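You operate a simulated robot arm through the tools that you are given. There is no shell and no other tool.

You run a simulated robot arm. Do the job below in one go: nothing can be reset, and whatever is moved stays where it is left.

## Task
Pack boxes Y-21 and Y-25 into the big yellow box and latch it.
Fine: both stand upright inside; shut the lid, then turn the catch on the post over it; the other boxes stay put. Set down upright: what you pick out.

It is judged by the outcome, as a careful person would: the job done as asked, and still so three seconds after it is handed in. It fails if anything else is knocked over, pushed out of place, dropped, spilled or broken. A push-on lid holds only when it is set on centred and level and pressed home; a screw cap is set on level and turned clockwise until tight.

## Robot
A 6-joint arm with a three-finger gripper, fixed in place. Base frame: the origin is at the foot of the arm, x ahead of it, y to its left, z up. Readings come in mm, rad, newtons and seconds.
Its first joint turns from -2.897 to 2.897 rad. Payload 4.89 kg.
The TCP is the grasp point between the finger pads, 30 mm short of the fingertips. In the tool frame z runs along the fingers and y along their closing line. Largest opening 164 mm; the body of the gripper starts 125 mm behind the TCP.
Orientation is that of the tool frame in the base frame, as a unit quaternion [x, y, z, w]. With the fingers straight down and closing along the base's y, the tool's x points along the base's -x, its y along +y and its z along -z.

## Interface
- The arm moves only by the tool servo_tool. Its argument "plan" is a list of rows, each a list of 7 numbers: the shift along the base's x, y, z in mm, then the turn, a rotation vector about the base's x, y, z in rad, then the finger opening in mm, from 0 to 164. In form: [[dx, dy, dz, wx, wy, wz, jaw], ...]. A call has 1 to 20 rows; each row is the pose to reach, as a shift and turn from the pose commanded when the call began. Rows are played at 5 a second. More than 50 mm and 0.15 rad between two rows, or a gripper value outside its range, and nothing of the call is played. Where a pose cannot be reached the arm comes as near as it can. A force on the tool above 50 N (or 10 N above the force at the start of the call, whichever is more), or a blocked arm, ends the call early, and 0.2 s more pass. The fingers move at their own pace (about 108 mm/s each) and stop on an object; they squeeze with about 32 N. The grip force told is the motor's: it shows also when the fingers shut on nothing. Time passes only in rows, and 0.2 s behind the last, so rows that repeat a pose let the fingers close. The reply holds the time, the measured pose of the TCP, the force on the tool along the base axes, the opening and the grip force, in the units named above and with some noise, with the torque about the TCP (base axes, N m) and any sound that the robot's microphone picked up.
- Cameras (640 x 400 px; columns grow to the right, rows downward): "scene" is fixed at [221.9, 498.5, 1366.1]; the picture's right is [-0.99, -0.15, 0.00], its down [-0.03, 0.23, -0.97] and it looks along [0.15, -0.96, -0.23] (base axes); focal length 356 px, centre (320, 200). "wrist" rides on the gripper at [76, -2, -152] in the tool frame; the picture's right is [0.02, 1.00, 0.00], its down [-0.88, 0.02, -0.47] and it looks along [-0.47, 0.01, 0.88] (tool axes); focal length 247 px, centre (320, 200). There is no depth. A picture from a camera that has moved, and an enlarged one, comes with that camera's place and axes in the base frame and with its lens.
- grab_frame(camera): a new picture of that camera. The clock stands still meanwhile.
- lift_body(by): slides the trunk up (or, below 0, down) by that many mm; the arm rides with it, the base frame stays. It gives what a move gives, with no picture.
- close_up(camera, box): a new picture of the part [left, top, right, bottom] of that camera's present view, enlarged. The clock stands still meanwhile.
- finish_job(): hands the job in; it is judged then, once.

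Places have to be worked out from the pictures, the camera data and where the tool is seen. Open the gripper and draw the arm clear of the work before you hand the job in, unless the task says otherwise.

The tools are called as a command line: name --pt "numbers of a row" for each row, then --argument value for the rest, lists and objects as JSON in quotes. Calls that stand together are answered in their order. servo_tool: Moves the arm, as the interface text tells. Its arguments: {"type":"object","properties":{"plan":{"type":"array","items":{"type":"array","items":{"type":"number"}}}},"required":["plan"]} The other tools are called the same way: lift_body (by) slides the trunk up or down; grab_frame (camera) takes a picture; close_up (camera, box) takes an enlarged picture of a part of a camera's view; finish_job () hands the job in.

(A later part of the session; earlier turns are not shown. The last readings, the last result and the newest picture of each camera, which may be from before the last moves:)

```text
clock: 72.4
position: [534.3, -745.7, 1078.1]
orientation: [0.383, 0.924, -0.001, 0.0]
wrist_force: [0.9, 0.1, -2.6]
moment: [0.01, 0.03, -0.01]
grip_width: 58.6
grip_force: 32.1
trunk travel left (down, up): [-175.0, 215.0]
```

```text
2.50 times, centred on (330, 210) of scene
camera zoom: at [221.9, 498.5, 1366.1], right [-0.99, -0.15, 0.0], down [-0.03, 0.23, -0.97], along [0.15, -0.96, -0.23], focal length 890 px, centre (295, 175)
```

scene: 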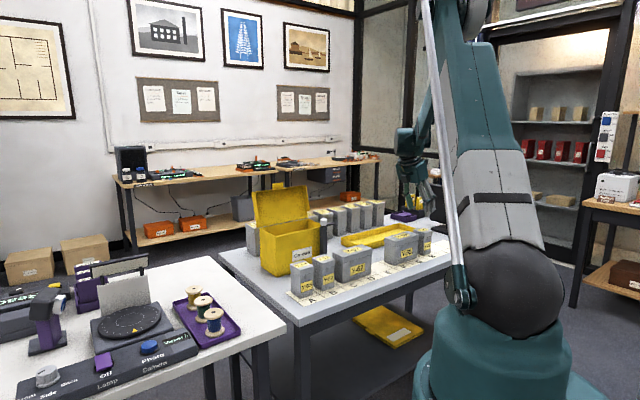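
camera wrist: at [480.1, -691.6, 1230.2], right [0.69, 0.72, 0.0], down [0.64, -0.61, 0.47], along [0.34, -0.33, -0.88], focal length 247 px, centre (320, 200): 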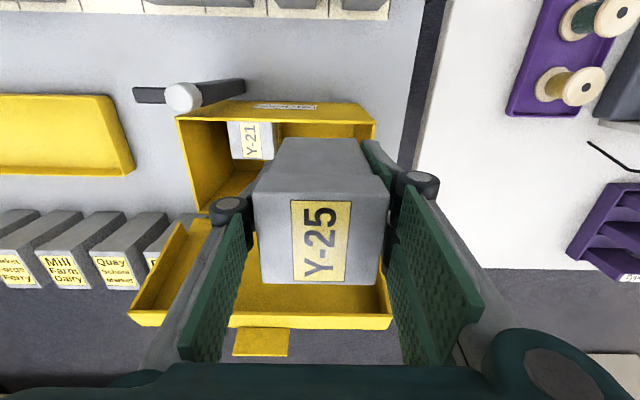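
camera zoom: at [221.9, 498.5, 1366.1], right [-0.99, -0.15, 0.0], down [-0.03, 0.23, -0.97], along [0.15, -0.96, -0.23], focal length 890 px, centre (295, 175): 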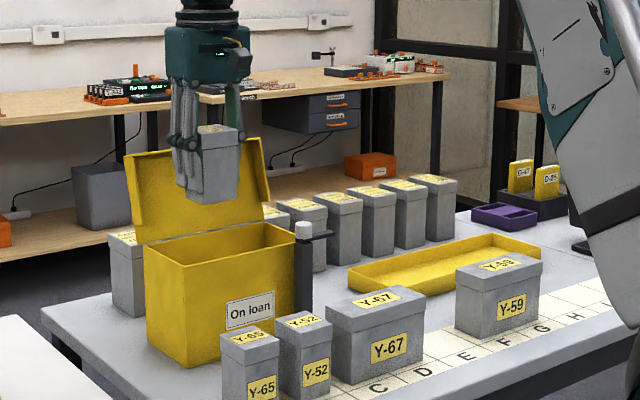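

Y-25 hangs above the free half. I check the rim and Y-21's edge in an enlarged view before lowering, because the knuckles have only a few millimetres on each side.

close_up --camera "wrist" --box '[165, 70, 405, 230]'

```text
2.50 times, centred on (285, 150) of wrist
camera zoom: at [480.1, -691.6, 1230.2], right [0.69, 0.72, 0.0], down [0.64, -0.61, 0.47], along [0.34, -0.33, -0.88], focal length 617 px, centre (408, 325)
```

zoom: 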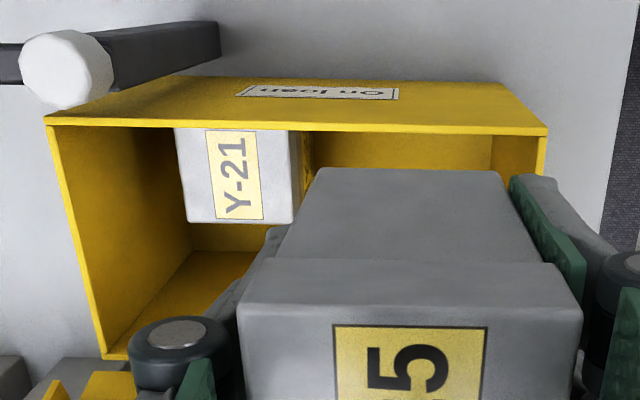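

Measured gap between Y-21 and the A-side wall is ≈123 mm and the hand needs ≈120 mm when just released, so e≈−149.5 is right. I move to n≈922 and lower into the box.

servo_tool --pt "6 -6 0 0 0 0 40" --pt "12 -12 0 0 0 0 40" --pt "12 -12 -40 0 0 0 40" --pt "12 -12 -80 0 0 0 40" --pt "12 -12 -120 0 0 0 40" --pt "12 -12 -150 0 0 0 40" --pt "12 -12 -150 0 0 0 40"

grab_frame --camera "wrist"

close_up --camera "scene" --box '[240, 150, 380, 260]'

```text
clock: 74.0
position: [546.4, -758.7, 924.6]
orientation: [0.381, 0.924, -0.001, -0.001]
wrist_force: [1.1, -0.3, -2.4]
moment: [0.04, 0.05, -0.02]
grip_width: 58.6
grip_force: 32.1
trunk travel left (down, up): [-175.0, 215.0]
```

```text
taken
camera wrist: at [491.3, -705.6, 1077.8], right [0.69, 0.72, 0.0], down [0.64, -0.61, 0.47], along [0.34, -0.33, -0.88], focal length 247 px, centre (320, 200)
```

wrist: 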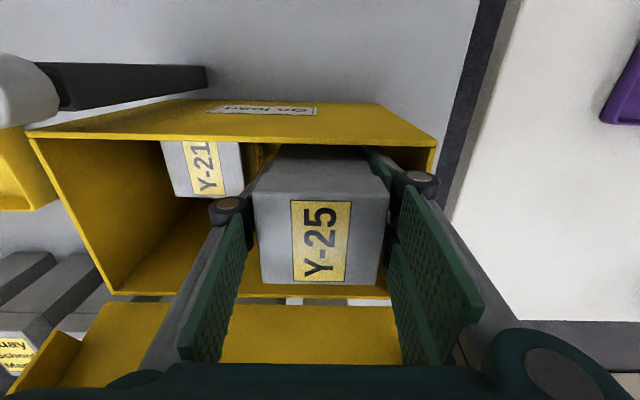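

```text
3.64 times, centred on (310, 205) of scene
camera zoom: at [221.9, 498.5, 1366.1], right [-0.99, -0.15, 0.0], down [-0.03, 0.23, -0.97], along [0.15, -0.96, -0.23], focal length 1295 px, centre (356, 182)
```

zoom: 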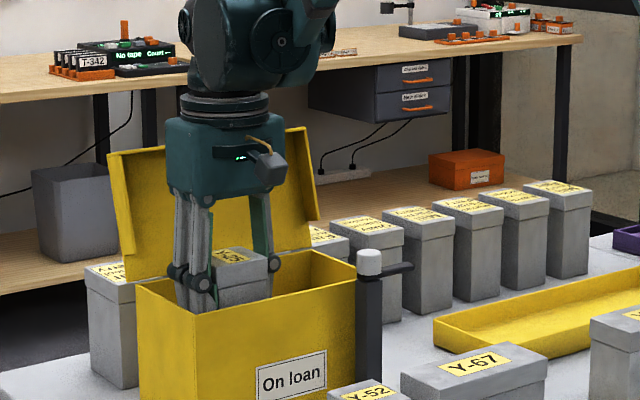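

Good clearances on both sides (e≈−150, n≈923). I lower to just above the floor.

servo_tool --pt "0.3 0.3 -25 0 0 0 40" --pt "0.3 0.3 -50 0 0 0 40" --pt "0.3 0.3 -70 0 0 0 40" --pt "0.3 0.3 -82 0 0 0 40" --pt "0.3 0.3 -88 0 0 0 40" --pt "0.3 0.3 -88 0 0 0 40"

grab_frame --camera "wrist"

```text
clock: 75.4
position: [545.4, -759.1, 838.5]
orientation: [0.381, 0.925, -0.001, 0.0]
wrist_force: [0.0, 0.0, -3.2]
moment: [-0.02, 0.03, -0.01]
grip_width: 58.6
grip_force: 31.8
trunk travel left (down, up): [-175.0, 215.0]
```

```text
taken
camera wrist: at [492.0, -705.2, 991.1], right [0.69, 0.72, 0.0], down [0.64, -0.61, 0.47], along [0.34, -0.33, -0.88], focal length 247 px, centre (320, 200)
```

wrist: 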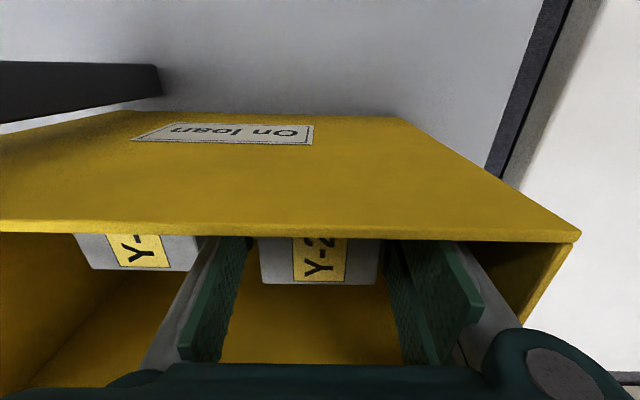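

No contact so far. I lower slowly to the expected floor height.

servo_tool --pt "0 0 -2 0 0 0 40" --pt "0 0 -4 0 0 0 40" --pt "0 0 -5 0 0 0 40" --pt "0 0 -5 0 0 0 40"

```text
clock: 76.4
position: [545.8, -758.7, 834.2]
orientation: [0.382, 0.924, -0.002, 0.0]
wrist_force: [-0.3, 0.3, -2.5]
moment: [0.03, 0.03, 0.01]
grip_width: 58.6
grip_force: 32.1
trunk travel left (down, up): [-175.0, 215.0]
```

Still hanging; a little further down.

servo_tool --pt "0 0 -1 0 0 0 40" --pt "0 0 -2 0 0 0 40" --pt "0 0 -2.3 0 0 0 40" --pt "0 0 -2.3 0 0 0 40"

```text
clock: 77.4
position: [545.0, -758.7, 833.0]
orientation: [0.381, 0.925, -0.002, 0.001]
wrist_force: [3.2, -9.3, 26.2]
moment: [0.23, -0.32, -0.13]
grip_width: 59.0
grip_force: 31.7
trunk travel left (down, up): [-175.0, 215.0]
```

Y-25 is seated on the floor of the box (26 N). I relieve 1 mm and open just to 63 mm.

servo_tool --pt "0 0 1 0 0 0 40" --pt "0 0 1 0 0 0 58" --pt "0 0 1 0 0 0 61" --pt "0 0 1 0 0 0 63" --pt "0 0 1 0 0 0 63"

grab_frame --camera "wrist"

```text
clock: 78.6
position: [545.7, -757.9, 833.1]
orientation: [0.382, 0.924, 0.0, -0.001]
wrist_force: [0.6, 0.4, 0.6]
moment: [-0.01, 0.03, 0.03]
grip_width: 63.1
grip_force: 0.1
trunk travel left (down, up): [-175.0, 215.0]
```

```text
taken
camera wrist: at [492.3, -703.9, 985.2], right [0.69, 0.72, 0.0], down [0.64, -0.61, 0.47], along [0.34, -0.33, -0.88], focal length 247 px, centre (320, 200)
```

wrist: 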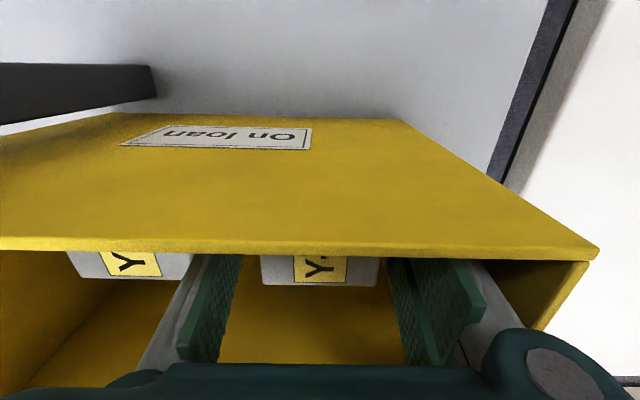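

Released with no side force. I raise slowly straight up and out of the box.

servo_tool --pt "0 0 6 0 0 0 63" --pt "0 0 15 0 0 0 63" --pt "0 0 30 0 0 0 63" --pt "0 0 50 0 0 0 63" --pt "0 0 75 0 0 0 63" --pt "0 0 110 0 0 0 63" --pt "0 0 150 0 0 0 63" --pt "0 0 195 0 0 0 63" --pt "0 0 240 0 0 0 63" --pt "0 0 285 0 0 0 63" --pt "0 0 310 0 0 0 63" --pt "0 0 310 0 0 0 63"

grab_frame --camera "wrist"

close_up --camera "scene" --box '[240, 140, 400, 260]'

```text
clock: 81.2
position: [548.7, -757.5, 1141.3]
orientation: [0.382, 0.924, -0.002, 0.0]
wrist_force: [-0.7, 0.5, 0.1]
moment: [-0.04, -0.01, 0.01]
grip_width: 63.0
grip_force: 0.0
trunk travel left (down, up): [-175.0, 215.0]
```

```text
taken
camera wrist: at [494.6, -704.1, 1294.5], right [0.69, 0.72, 0.0], down [0.64, -0.61, 0.47], along [0.34, -0.33, -0.88], focal length 247 px, centre (320, 200)
```

wrist: 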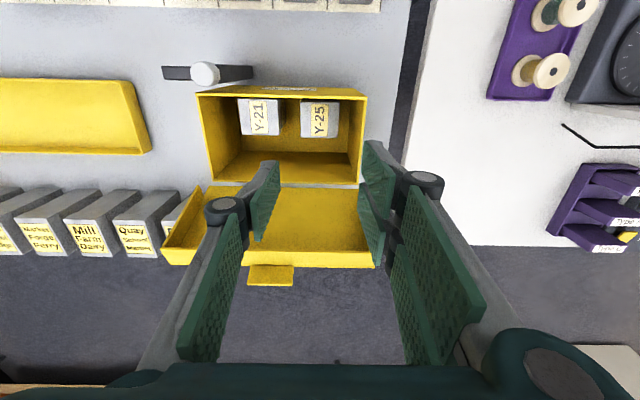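

```text
3.33 times, centred on (320, 200) of scene
camera zoom: at [221.9, 498.5, 1366.1], right [-0.99, -0.15, 0.0], down [-0.03, 0.23, -0.97], along [0.15, -0.96, -0.23], focal length 1187 px, centre (320, 200)
```

zoom: 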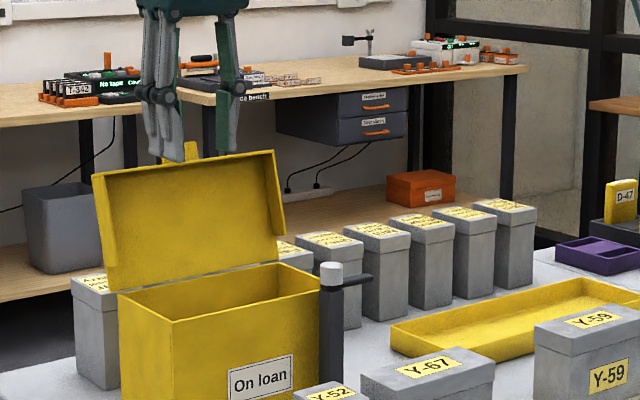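

Both boxes stand upright inside. To shut the lid under control I will straddle its tab (single finger behind, pair in front): first I turn the hand back by 90° above the box.

servo_tool --pt "-6 0 10 0 0 0.13 63" --pt "-12 -1 25 0 0 0.26 63" --pt "-18 -2 40 0 0 0.39 63" --pt "-24 -2 55 0 0 0.52 63" --pt "-30 -3 59 0 0 0.65 62" --pt "-36 -3 59 0 0 0.78 60" --pt "-42 -4 59 0 0 0.91 60" --pt "-48 -4 59 0 0 1.04 60" --pt "-54 -5 59 0 0 1.17 60" --pt "-60 -5 59 0 0 1.3 60" --pt "-66 -6 59 0 0 1.43 60" --pt "-67.5 -6 59 0 0 1.569 60" --pt "-67.5 -6 59 0 0 1.569 60"

grab_frame --camera "wrist"

```text
clock: 84.0
position: [478.4, -765.1, 1201.1]
orientation: [-0.383, 0.924, -0.001, 0.0]
wrist_force: [0.9, -0.4, 0.5]
moment: [-0.01, -0.02, 0.0]
grip_width: 60.0
grip_force: 0.1
trunk travel left (down, up): [-175.0, 215.0]
```

```text
taken
camera wrist: at [426.3, -818.4, 1353.8], right [-0.72, 0.69, 0.0], down [0.61, 0.64, 0.47], along [0.33, 0.34, -0.88], focal length 247 px, centre (320, 200)
```

wrist: 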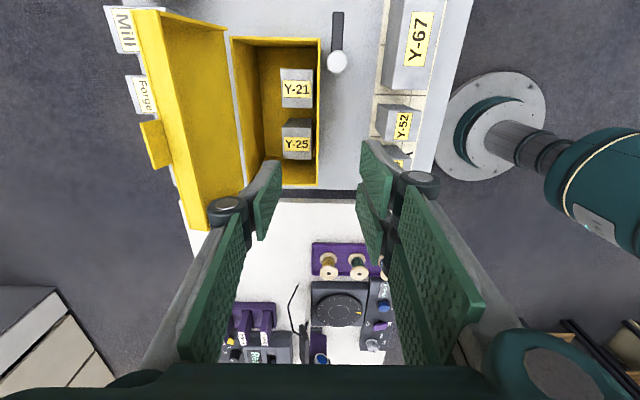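

Clear view of both boxes standing inside and the lid leaning back. I tilt the tool 30° and move it out above the lid's tab edge.

servo_tool --pt "18 -17 0 -0.09 -0.09 0 60" --pt "37 -35 0 -0.18 -0.18 0 60" --pt "55 -52 0 -0.27 -0.27 0 60" --pt "73 -70 -5 -0.37 -0.37 0 60" --pt "91.6 -87.1 -25 -0.37 -0.37 0 60" --pt "91.6 -87.1 -51 -0.37 -0.37 0 60" --pt "91.6 -87.1 -51 -0.37 -0.37 0 60"

grab_frame --camera "wrist"

close_up --camera "scene" --box '[240, 140, 400, 260]'

```text
clock: 85.6
position: [568.6, -851.2, 1152.9]
orientation: [-0.369, 0.892, -0.241, 0.099]
wrist_force: [0.5, 0.2, -0.8]
moment: [0.07, 0.03, 0.01]
grip_width: 59.9
grip_force: 0.1
trunk travel left (down, up): [-175.0, 215.0]
```

```text
taken
camera wrist: at [462.9, -851.8, 1284.4], right [-0.63, 0.6, -0.5], down [0.44, 0.8, 0.4], along [0.64, 0.03, -0.77], focal length 247 px, centre (320, 200)
```

wrist: 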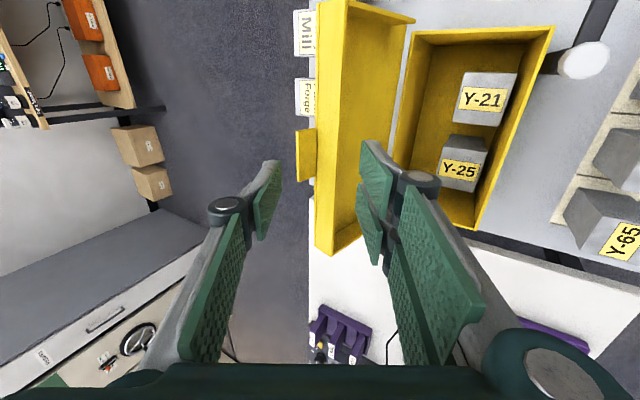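

```text
3.33 times, centred on (320, 200) of scene
camera zoom: at [221.9, 498.5, 1366.1], right [-0.99, -0.15, 0.0], down [-0.03, 0.23, -0.97], along [0.15, -0.96, -0.23], focal length 1187 px, centre (320, 200)
```

zoom: 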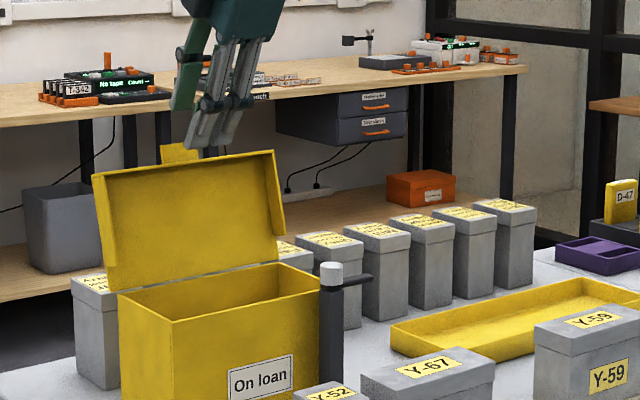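

The single finger is behind the tab line and the pair in front of it. I advance along the tool axis so the tab and skirt sit between them.

servo_tool --pt "5.6 -5.6 -14 0 0 0 60" --pt "11.2 -11.2 -28 0 0 0 60" --pt "16.8 -16.8 -42 0 0 0 60" --pt "22.5 -22.5 -55 0 0 0 60" --pt "22.5 -22.5 -55 0 0 0 60"

grab_frame --camera "wrist"

close_up --camera "scene" --box '[240, 140, 400, 260]'

```text
clock: 86.8
position: [591.4, -874.8, 1095.6]
orientation: [-0.369, 0.892, -0.239, 0.099]
wrist_force: [-1.2, 0.1, -0.9]
moment: [0.03, 0.01, -0.03]
grip_width: 60.1
grip_force: 0.1
trunk travel left (down, up): [-175.0, 215.0]
```

```text
taken
camera wrist: at [486.0, -874.8, 1229.3], right [-0.63, 0.6, -0.5], down [0.44, 0.8, 0.4], along [0.64, 0.03, -0.77], focal length 247 px, centre (320, 200)
```

wrist: 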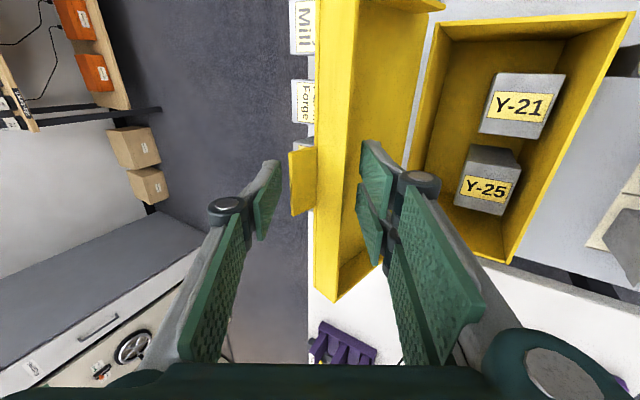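

```text
3.33 times, centred on (320, 200) of scene
camera zoom: at [221.9, 498.5, 1366.1], right [-0.99, -0.15, 0.0], down [-0.03, 0.23, -0.97], along [0.15, -0.96, -0.23], focal length 1187 px, centre (320, 200)
```

zoom: 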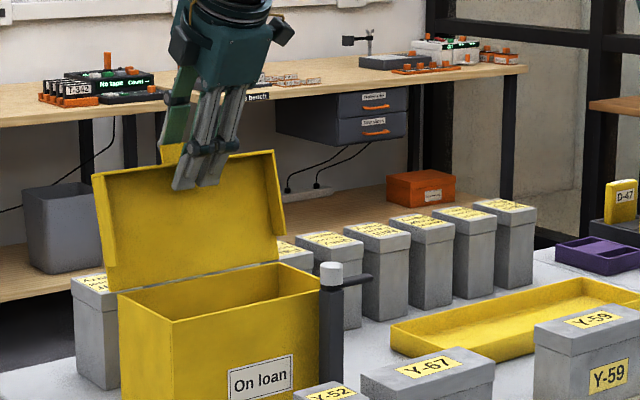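

The tab now sits between the single finger (behind) and the pair (in front of the skirt). I draw the hand back along the hinge arc so the lid comes over centre and rests on the pair, to about 70°.

servo_tool --pt "-2.1 2.1 6 0 0 0 56" --pt "-5.7 5.7 9.5 0 0 0 54" --pt "-11.5 11.5 9.3 0 0 0 54" --pt "-20.1 20.1 7.6 0 0 0 54" --pt "-24.5 24.5 6.5 -0.006 -0.006 0 54" --pt "-28.8 28.8 5.2 -0.012 -0.012 0 54" --pt "-33.2 33.2 3.6 -0.019 -0.019 0 54" --pt "-37.4 37.4 1.8 -0.025 -0.025 0 54" --pt "-45.7 45.7 -2.7 -0.037 -0.037 0 54" --pt "-54 54 -7.9 -0.062 -0.062 0 54" --pt "-54 54 -7.9 -0.062 -0.062 0 54"

grab_frame --camera "wrist"

close_up --camera "scene" --box '[240, 140, 400, 260]'

```text
clock: 89.2
position: [537.1, -818.3, 1086.4]
orientation: [-0.366, 0.88, -0.279, 0.115]
wrist_force: [0.0, 0.8, -0.2]
moment: [0.01, 0.02, 0.02]
grip_width: 53.9
grip_force: 0.1
trunk travel left (down, up): [-175.0, 215.0]
```

```text
taken
camera wrist: at [423.2, -811.1, 1212.9], right [-0.59, 0.56, -0.57], down [0.42, 0.83, 0.38], along [0.69, -0.02, -0.73], focal length 247 px, centre (320, 200)
```

wrist: 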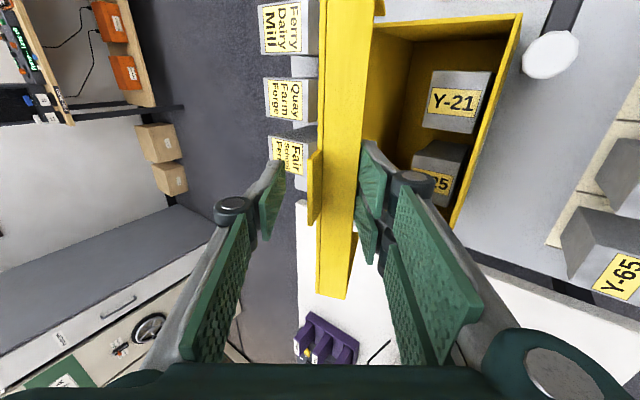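

```text
3.33 times, centred on (320, 200) of scene
camera zoom: at [221.9, 498.5, 1366.1], right [-0.99, -0.15, 0.0], down [-0.03, 0.23, -0.97], along [0.15, -0.96, -0.23], focal length 1187 px, centre (320, 200)
```

zoom: 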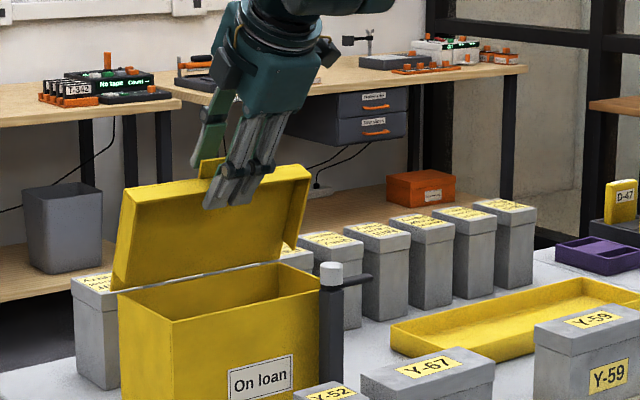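

The lid has come over and follows the hand down. I continue lowering it along the arc to about 25°.

servo_tool --pt "-7.6 7.6 -6.3 -0.012 -0.012 0 54" --pt "-15.2 15.2 -13.3 -0.037 -0.037 0 54" --pt "-22.1 22.1 -21.2 -0.056 -0.056 0 54" --pt "-28.4 28.4 -30.1 -0.074 -0.074 0 54" --pt "-34.2 34.2 -39.5 -0.093 -0.093 0 54" --pt "-39.2 39.2 -49.6 -0.111 -0.111 0 54" --pt "-43.7 43.7 -60.3 -0.13 -0.13 0 54" --pt "-47.5 47.5 -71.4 -0.148 -0.148 0 54" --pt "-47.5 47.5 -71.4 -0.148 -0.148 0 54"

grab_frame --camera "wrist"

close_up --camera "scene" --box '[250, 160, 370, 250]'

```text
clock: 91.2
position: [491.0, -771.3, 1014.5]
orientation: [-0.351, 0.847, -0.369, 0.152]
wrist_force: [-0.8, 0.5, 0.1]
moment: [-0.02, 0.0, 0.03]
grip_width: 54.1
grip_force: 0.3
trunk travel left (down, up): [-175.0, 215.0]
```

```text
taken
camera wrist: at [359.6, -746.6, 1121.2], right [-0.5, 0.47, -0.73], down [0.37, 0.88, 0.31], along [0.79, -0.12, -0.61], focal length 247 px, centre (320, 200)
```

wrist: 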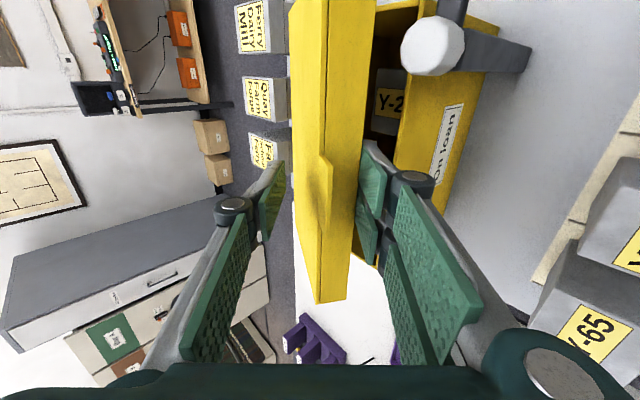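

```text
4.44 times, centred on (310, 205) of scene
camera zoom: at [221.9, 498.5, 1366.1], right [-0.99, -0.15, 0.0], down [-0.03, 0.23, -0.97], along [0.15, -0.96, -0.23], focal length 1583 px, centre (364, 178)
```

zoom: 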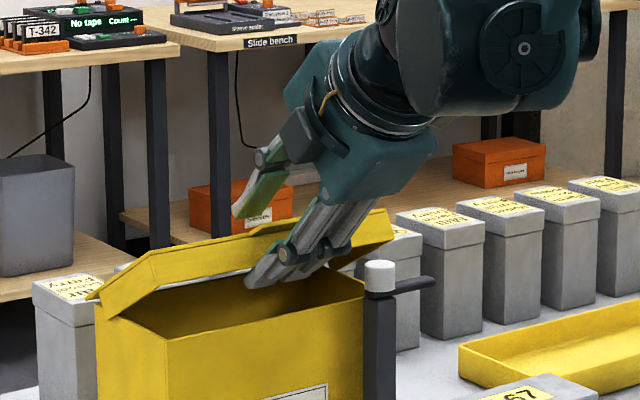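

The lid rests on the pair at about 30°, the fingertips just inside its skirt. I withdraw along the tool axis so the skirt slips off the tips and the tab comes to rest on the pair instead.

servo_tool --pt "-3.1 3.1 4.1 0 0 0 54" --pt "-6.2 6.2 8.2 0 0 0 54" --pt "-9.3 9.3 12.3 0 0 0 54" --pt "-11.4 11.4 15 0 0 0 54" --pt "-13.4 13.4 17.7 0 0 0 54" --pt "-13.4 13.4 17.7 0 0 0 54"

grab_frame --camera "wrist"

close_up --camera "scene" --box '[250, 160, 370, 250]'

```text
clock: 92.6
position: [478.3, -758.8, 1034.3]
orientation: [-0.35, 0.847, -0.369, 0.152]
wrist_force: [-0.4, 0.7, -0.8]
moment: [-0.03, 0.0, 0.02]
grip_width: 54.0
grip_force: 0.3
trunk travel left (down, up): [-175.0, 215.0]
```

```text
taken
camera wrist: at [346.9, -733.9, 1139.2], right [-0.5, 0.47, -0.73], down [0.37, 0.88, 0.31], along [0.79, -0.12, -0.61], focal length 247 px, centre (320, 200)
```

wrist: 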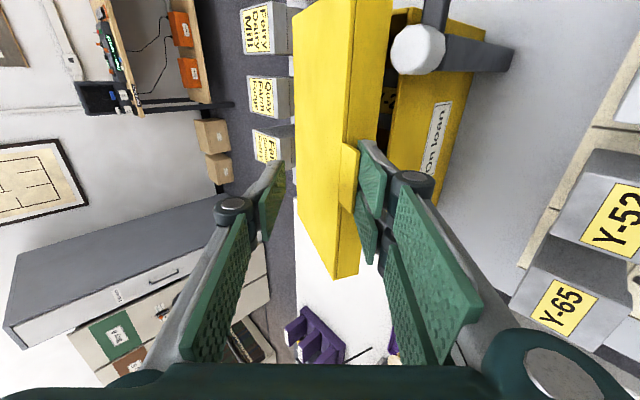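

```text
4.44 times, centred on (310, 205) of scene
camera zoom: at [221.9, 498.5, 1366.1], right [-0.99, -0.15, 0.0], down [-0.03, 0.23, -0.97], along [0.15, -0.96, -0.23], focal length 1583 px, centre (364, 178)
```

zoom: 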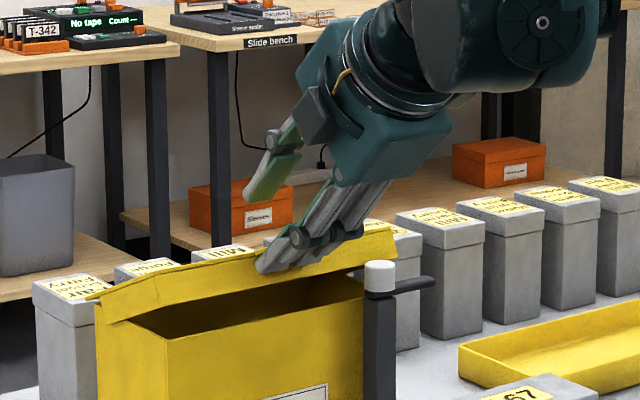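

The tab now rests on the pair at about 24°. I lower it gently until the lid sits on the box, then slip the fingers out forward.

servo_tool --pt "-4 4 -4.5 0 0 0 54" --pt "-5.9 5.9 -9.3 0 0 0 54" --pt "-7.4 7.4 -16 0 0 0 54" --pt "-8.4 8.4 -23.2 0 0 0 54" --pt "-9.4 9.4 -30 0 0 0 54" --pt "-10 10 -37.6 0 0 0 54" --pt "-10.4 10.4 -45 0 0 0 54" --pt "-10.5 10.5 -52.2 0 0 0 54" --pt "-10.3 10.3 -59 0 0 0 54" --pt "-10.1 10.1 -66 0 0 0 54" --pt "-10.5 10.5 -73 0 0 0 54" --pt "-10.8 10.8 -80 0 0 0 54" --pt "-10.8 10.8 -80 0 0 0 54"

grab_frame --camera "wrist"

close_up --camera "scene" --box '[250, 170, 370, 260]'

```text
clock: 95.4
position: [467.4, -746.6, 953.2]
orientation: [-0.351, 0.847, -0.37, 0.153]
wrist_force: [-0.1, 0.3, 0.2]
moment: [0.03, 0.0, 0.03]
grip_width: 54.1
grip_force: 0.1
trunk travel left (down, up): [-175.0, 215.0]
```

```text
taken
camera wrist: at [336.3, -723.3, 1059.0], right [-0.5, 0.47, -0.73], down [0.37, 0.88, 0.31], along [0.79, -0.12, -0.61], focal length 247 px, centre (320, 200)
```

wrist: 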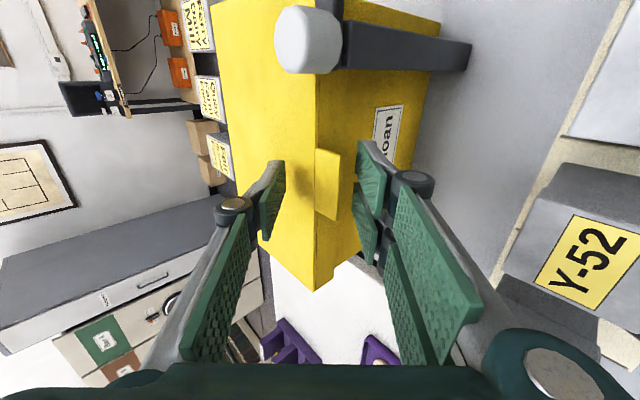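

```text
4.44 times, centred on (310, 215) of scene
camera zoom: at [221.9, 498.5, 1366.1], right [-0.99, -0.15, 0.0], down [-0.03, 0.23, -0.97], along [0.15, -0.96, -0.23], focal length 1583 px, centre (364, 133)
```

zoom: 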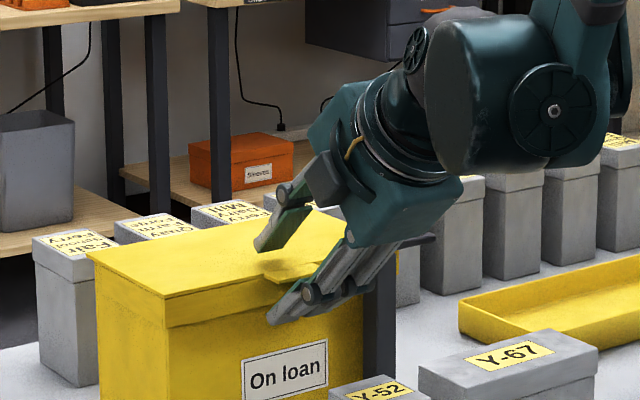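

The lid is down on the box. I slide the fingers straight back out from the tab, then up and clear.

servo_tool --pt "-8 8 0 0 0 0 54" --pt "-17 17 0 0 0 0 54" --pt "-30 30 2 0 0 0 54" --pt "-45 45 15 0 0 0 54" --pt "-60 60 45 0 0 0 54" --pt "-70 70 85 0 0 0 54" --pt "-75 75 130 0 0 0 54" --pt "-75 75 170 0 0 0 54" --pt "-75 75 170 0 0 0 54"

grab_frame --camera "wrist"

close_up --camera "scene" --box '[255, 205, 345, 265]'

```text
clock: 97.4
position: [393.0, -672.8, 1124.7]
orientation: [-0.352, 0.847, -0.369, 0.153]
wrist_force: [-1.1, 0.8, -0.4]
moment: [-0.06, -0.01, 0.04]
grip_width: 53.8
grip_force: 0.0
trunk travel left (down, up): [-175.0, 215.0]
```

```text
taken
camera wrist: at [261.0, -647.8, 1229.4], right [-0.5, 0.47, -0.73], down [0.37, 0.88, 0.31], along [0.79, -0.12, -0.61], focal length 247 px, centre (320, 200)
```

wrist: 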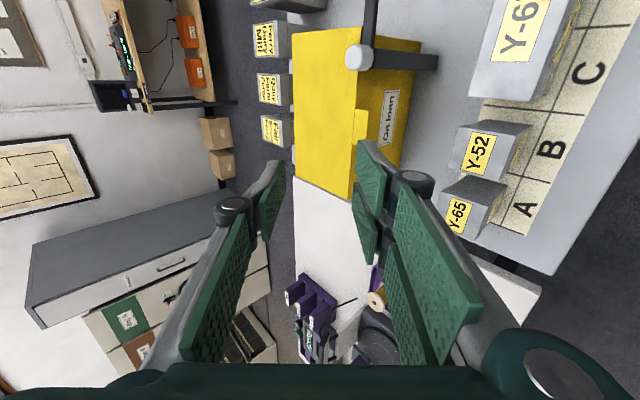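

```text
6.67 times, centred on (300, 235) of scene
camera zoom: at [221.9, 498.5, 1366.1], right [-0.99, -0.15, 0.0], down [-0.03, 0.23, -0.97], along [0.15, -0.96, -0.23], focal length 2374 px, centre (453, -33)
```

zoom: 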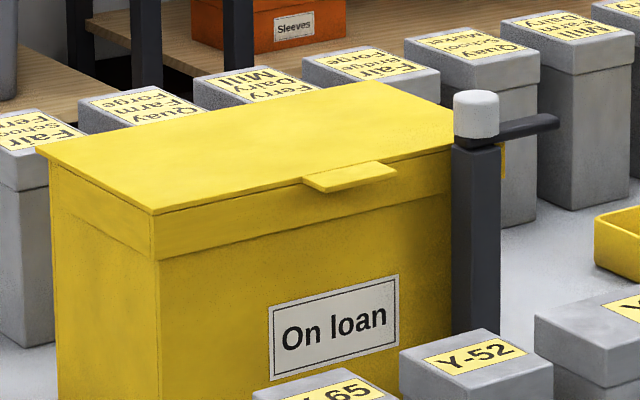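

The lid is shut, as at the start. Now the catch: I zoom in on it to fix the height of its arm and knob before turning it.

close_up --camera "wrist" --box '[310, 10, 450, 110]'

close_up --camera "scene" --box '[305, 205, 350, 235]'

```text
4.00 times, centred on (380, 60) of wrist
camera zoom: at [261.0, -647.8, 1229.4], right [-0.5, 0.47, -0.73], down [0.37, 0.88, 0.31], along [0.79, -0.12, -0.61], focal length 988 px, centre (80, 760)
```

zoom: 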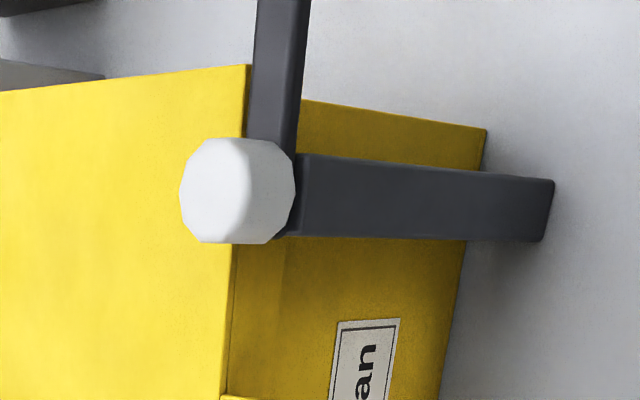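

```text
13.33 times, centred on (328, 220) of scene
camera zoom: at [221.9, 498.5, 1366.1], right [-0.99, -0.15, 0.0], down [-0.03, 0.23, -0.97], along [0.15, -0.96, -0.23], focal length 4748 px, centre (220, -67)
```

zoom: 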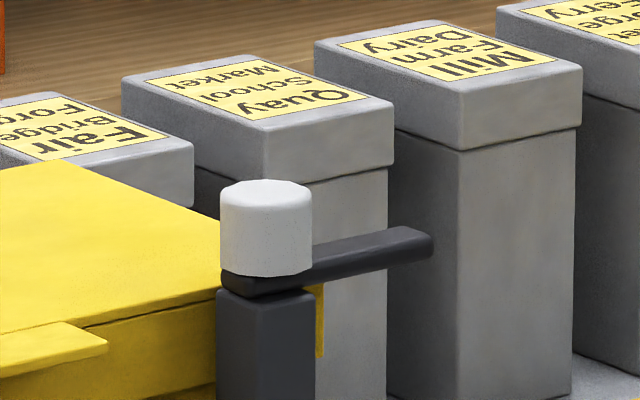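

The catch arm lies at z≈946–954 (just above the lid top at ≈943), its knob up to z≈976 on an axis at e≈−284.5, n≈857.5. I straighten the tool, close the fingers and come down in front of the arm's outer half.

servo_tool --pt "-7 -19 -3 0.0967 0.0967 0 40" --pt "-15 -38 -6 0.193 0.193 0 20" --pt "-22 -58 -10 0.29 0.29 0 0" --pt "-30 -77 -20 0.387 0.387 0 0" --pt "-37 -96 -35 0.483 0.483 0 0" --pt "-44 -116 -50 0.58 0.58 0 0" --pt "-51.5 -134.8 -65 0.58 0.58 0 0" --pt "-51.5 -134.8 -65 0.58 0.58 0 0"

grab_frame --camera "wrist"

close_up --camera "scene" --box '[280, 170, 380, 240]'

```text
clock: 99.2
position: [340.1, -807.3, 1059.5]
orientation: [-0.383, 0.924, 0.0, -0.001]
wrist_force: [0.4, -0.1, -0.5]
moment: [0.1, 0.07, 0.02]
grip_width: 0.0
grip_force: 32.2
trunk travel left (down, up): [-175.0, 215.0]
```

```text
taken
camera wrist: at [288.3, -862.8, 1212.2], right [-0.72, 0.69, 0.0], down [0.61, 0.64, 0.47], along [0.33, 0.34, -0.88], focal length 247 px, centre (320, 200)
```

wrist: 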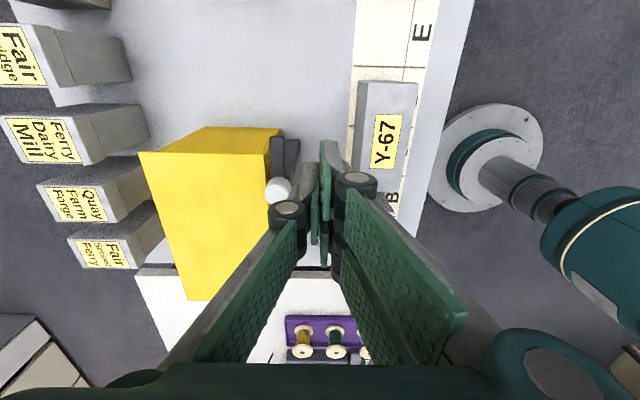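

```text
5.71 times, centred on (330, 205) of scene
camera zoom: at [221.9, 498.5, 1366.1], right [-0.99, -0.15, 0.0], down [-0.03, 0.23, -0.97], along [0.15, -0.96, -0.23], focal length 2035 px, centre (263, 171)
```

zoom: 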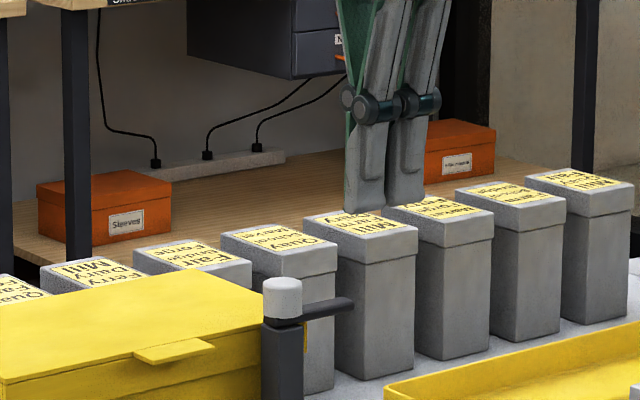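

I take a closer look from the wrist camera at the arm and knob relative to the fingertips.

close_up --camera "wrist" --box '[240, 120, 360, 230]'

```text
3.64 times, centred on (300, 175) of wrist
camera zoom: at [288.3, -862.8, 1212.2], right [-0.72, 0.69, 0.0], down [0.61, 0.64, 0.47], along [0.33, 0.34, -0.88], focal length 898 px, centre (393, 291)
```

zoom: 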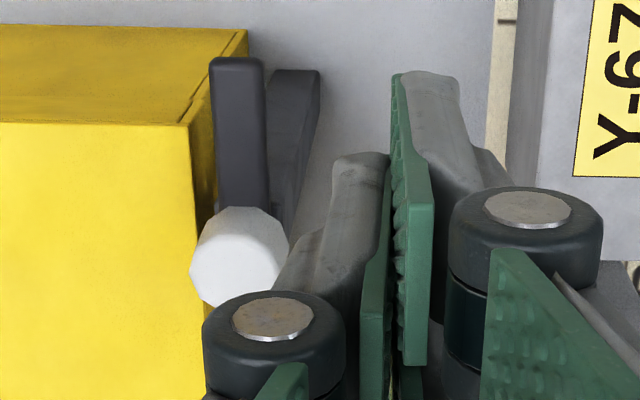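

Arm centre-line at n≈858, tip at e≈−344; the fingertips are in front of it. I lower the closed fingertips to just above lid height (tips ≈ z 949) and bring them close to the arm's front face.

servo_tool --pt "0 0 -40 0 0 0 0" --pt "0 0 -70 0 0 0 0" --pt "0 0 -80 0 0 0 0" --pt "12 -12 -80 0 0 0 0" --pt "12 -12 -80 0 0 0 0"

close_up --camera "scene" --box '[300, 190, 370, 240]'

close_up --camera "wrist" --box '[200, 90, 400, 260]'

```text
clock: 100.4
position: [353.8, -819.5, 978.2]
orientation: [-0.382, 0.924, -0.001, 0.0]
wrist_force: [1.0, 0.0, -0.4]
moment: [0.01, 0.02, -0.03]
grip_width: 0.2
grip_force: 31.6
trunk travel left (down, up): [-175.0, 215.0]
```

```text
8.00 times, centred on (335, 215) of scene
camera zoom: at [221.9, 498.5, 1366.1], right [-0.99, -0.15, 0.0], down [-0.03, 0.23, -0.97], along [0.15, -0.96, -0.23], focal length 2849 px, centre (200, 80)
```

zoom: 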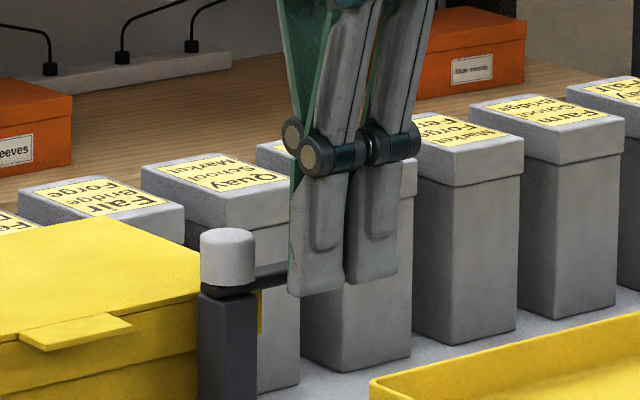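

```text
2.35 times, centred on (300, 175) of wrist
camera zoom: at [301.3, -874.0, 1131.4], right [-0.72, 0.69, 0.0], down [0.61, 0.64, 0.47], along [0.33, 0.34, -0.88], focal length 581 px, centre (367, 259)
```

zoom: 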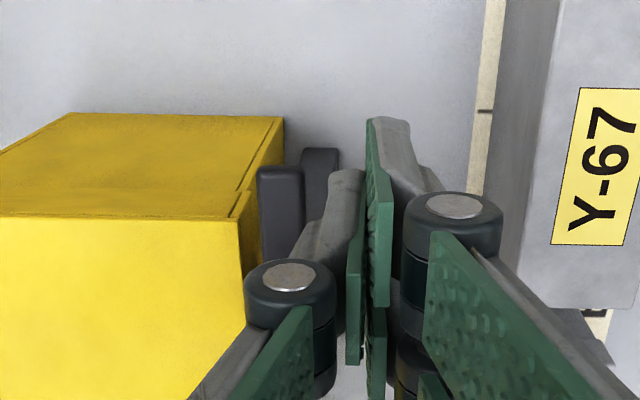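

The fingertips are right in front of the arm's outer half, about 5 mm above lid level. I push toward the lid to swing the catch about 40° first.

servo_tool --pt "2 -3 0 0 0 0 0" --pt "4.3 -5.7 0 0 0 0 0" --pt "8 -10.8 0 0 0 0 0" --pt "11.6 -15.8 0 0 0 0 0" --pt "16 -21.7 0 0 0 0 0" --pt "20.5 -27.6 0 0 0 0 0" --pt "20.5 -27.6 0 0 0 0 0"

close_up --camera "wrist" --box '[200, 90, 400, 260]'

close_up --camera "scene" --box '[290, 190, 360, 240]'

```text
clock: 102.0
position: [372.9, -847.6, 979.0]
orientation: [-0.383, 0.924, -0.002, 0.001]
wrist_force: [-0.2, 0.2, -0.6]
moment: [-0.03, 0.01, -0.01]
grip_width: 0.1
grip_force: 31.9
trunk travel left (down, up): [-175.0, 215.0]
```

```text
2.35 times, centred on (300, 175) of wrist
camera zoom: at [321.4, -901.6, 1131.8], right [-0.72, 0.69, 0.0], down [0.61, 0.64, 0.47], along [0.33, 0.34, -0.88], focal length 581 px, centre (367, 259)
```

zoom: 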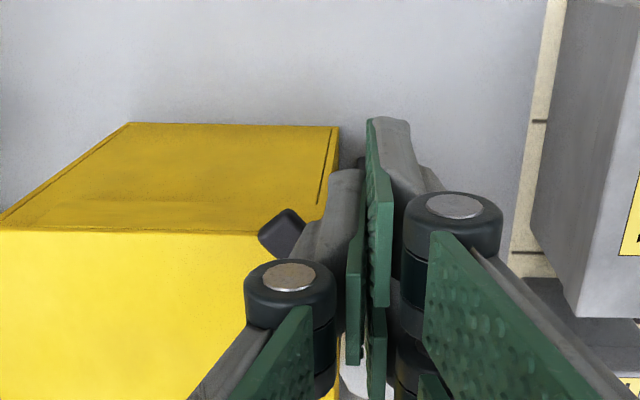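

```text
8.00 times, centred on (325, 215) of scene
camera zoom: at [221.9, 498.5, 1366.1], right [-0.99, -0.15, 0.0], down [-0.03, 0.23, -0.97], along [0.15, -0.96, -0.23], focal length 2849 px, centre (280, 80)
```

zoom: 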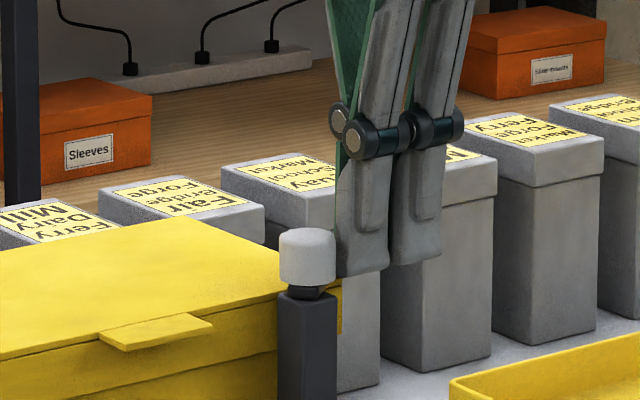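

The arm swings easily onto the lid edge. I continue around its arc until it points straight over the lid.

servo_tool --pt "3.3 -7.7 0 0 0 0 0" --pt "6.5 -15.3 0 0 0 0 0" --pt "10 -17.5 0 0 0 0 0" --pt "13.4 -19.7 0 0 0 0 0" --pt "17.6 -17.7 0 0 0 0 0" --pt "21.8 -15.6 0 0 0 0 0" --pt "25.5 -13.3 0 0 0 0 0" --pt "29.2 -11 0 0 0 0 0" --pt "29.2 -11 0 0 0 0 0"

close_up --camera "wrist" --box '[200, 90, 400, 260]'

close_up --camera "scene" --box '[280, 190, 350, 240]'

```text
clock: 104.0
position: [401.4, -858.8, 978.7]
orientation: [-0.382, 0.924, -0.001, 0.001]
wrist_force: [-6.8, -7.7, 3.0]
moment: [-0.12, 0.12, 0.01]
grip_width: 0.0
grip_force: 32.4
trunk travel left (down, up): [-175.0, 215.0]
```

```text
2.35 times, centred on (300, 175) of wrist
camera zoom: at [349.5, -912.7, 1131.7], right [-0.72, 0.69, 0.0], down [0.61, 0.64, 0.47], along [0.33, 0.34, -0.88], focal length 581 px, centre (367, 259)
```

zoom: 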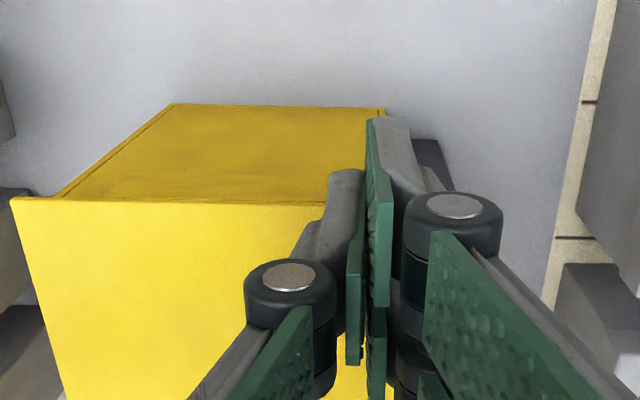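

```text
8.00 times, centred on (315, 215) of scene
camera zoom: at [221.9, 498.5, 1366.1], right [-0.99, -0.15, 0.0], down [-0.03, 0.23, -0.97], along [0.15, -0.96, -0.23], focal length 2849 px, centre (360, 80)
```

zoom: 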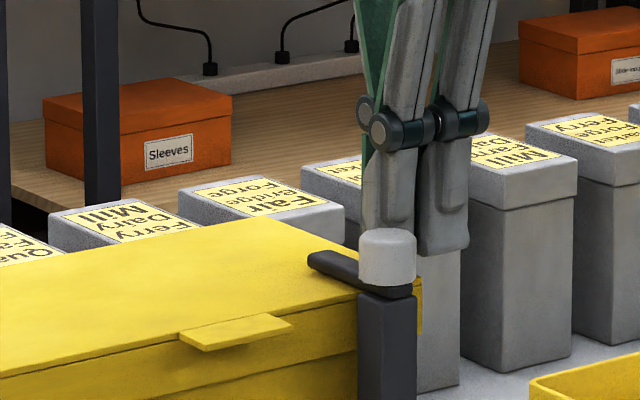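

The catch arm now points straight over the lid and the ~10 N reaction indicates it is at its stop. I back off sideways and rise clear to verify.

servo_tool --pt "-4 -4 0 0 0 0 0" --pt "-9 -9 0 0 0 0 0" --pt "-14 -14 10 0 0 0 0" --pt "-16 -16 40 0 0 0 0" --pt "-16 -16 80 0 0 0 0" --pt "-16 -16 120 0 0 0 0" --pt "-30 -5 160 0 0 0 40" --pt "-60 20 190 0 0 0 90" --pt "-90 45 200 0 0 0 100" --pt "-90 45 200 0 0 0 100"

grab_frame --camera "wrist"

close_up --camera "scene" --box '[255, 195, 365, 265]'

grab_frame --camera "scene"

```text
clock: 106.2
position: [310.7, -813.1, 1181.1]
orientation: [-0.383, 0.924, -0.001, 0.001]
wrist_force: [0.1, 0.6, 1.3]
moment: [-0.15, -0.08, -0.01]
grip_width: 100.0
grip_force: 0.0
trunk travel left (down, up): [-175.0, 215.0]
```

```text
taken
camera wrist: at [259.0, -868.2, 1334.0], right [-0.72, 0.69, 0.0], down [0.61, 0.64, 0.47], along [0.33, 0.34, -0.88], focal length 247 px, centre (320, 200)
```

wrist: 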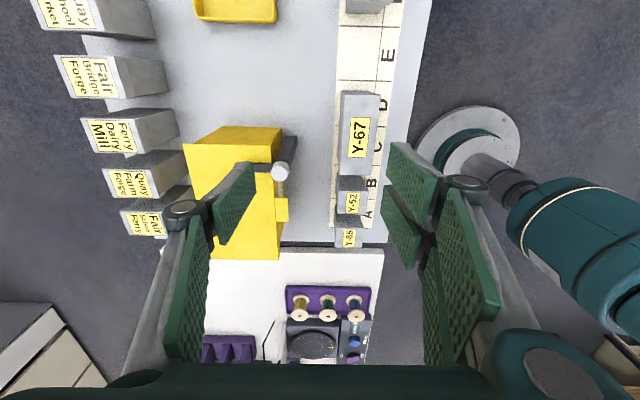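

```text
5.71 times, centred on (310, 230) of scene
camera zoom: at [221.9, 498.5, 1366.1], right [-0.99, -0.15, 0.0], down [-0.03, 0.23, -0.97], along [0.15, -0.96, -0.23], focal length 2035 px, centre (377, 29)
```

zoom: 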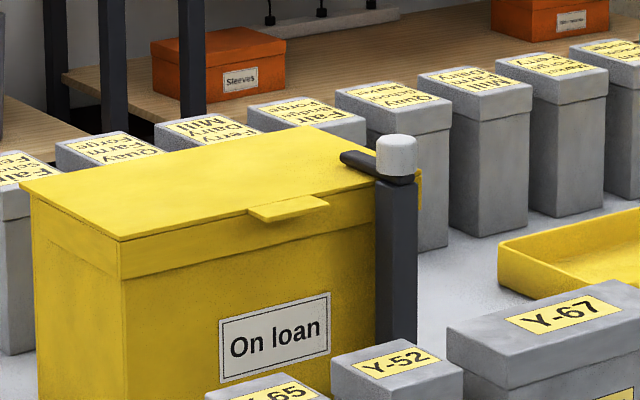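

```text
taken
```

scene: 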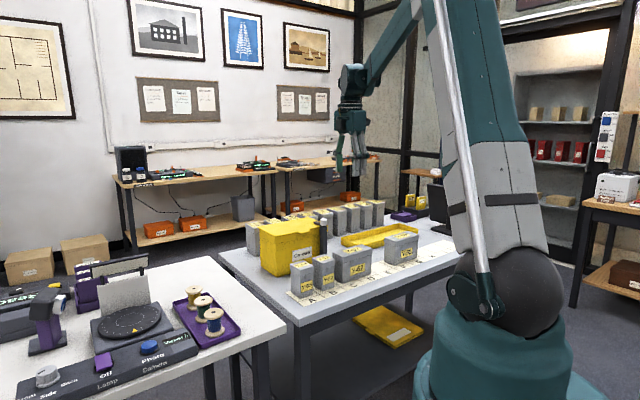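

The catch lies over the lid. I zoom in from above to check its angle and that the lid and yellow box sit square.

close_up --camera "wrist" --box '[170, 110, 310, 270]'

close_up --camera "scene" --box '[295, 205, 345, 240]'

```text
2.50 times, centred on (240, 190) of wrist
camera zoom: at [259.0, -868.2, 1334.0], right [-0.72, 0.69, 0.0], down [0.61, 0.64, 0.47], along [0.33, 0.34, -0.88], focal length 617 px, centre (520, 225)
```

zoom: 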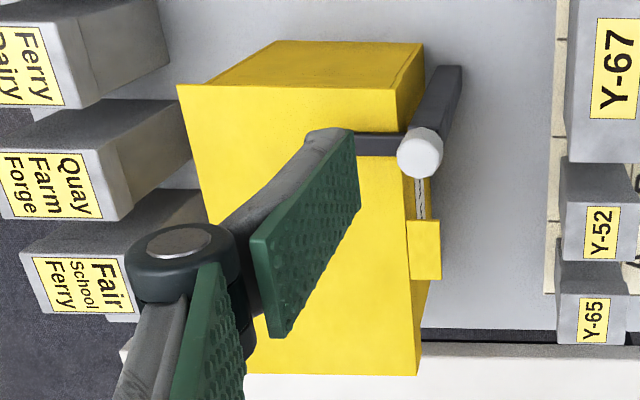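

```text
11.43 times, centred on (320, 222) of scene
camera zoom: at [221.9, 498.5, 1366.1], right [-0.99, -0.15, 0.0], down [-0.03, 0.23, -0.97], along [0.15, -0.96, -0.23], focal length 4070 px, centre (320, -57)
```

zoom: 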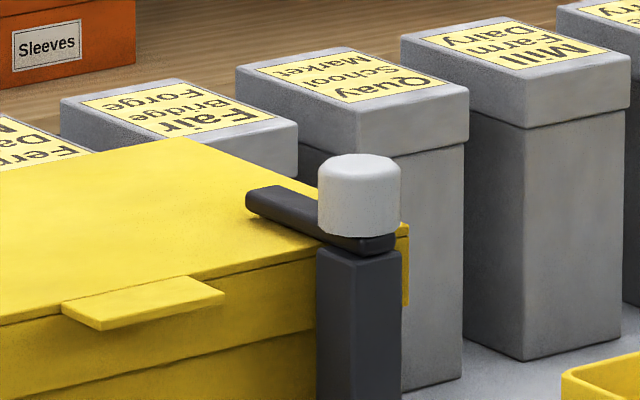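

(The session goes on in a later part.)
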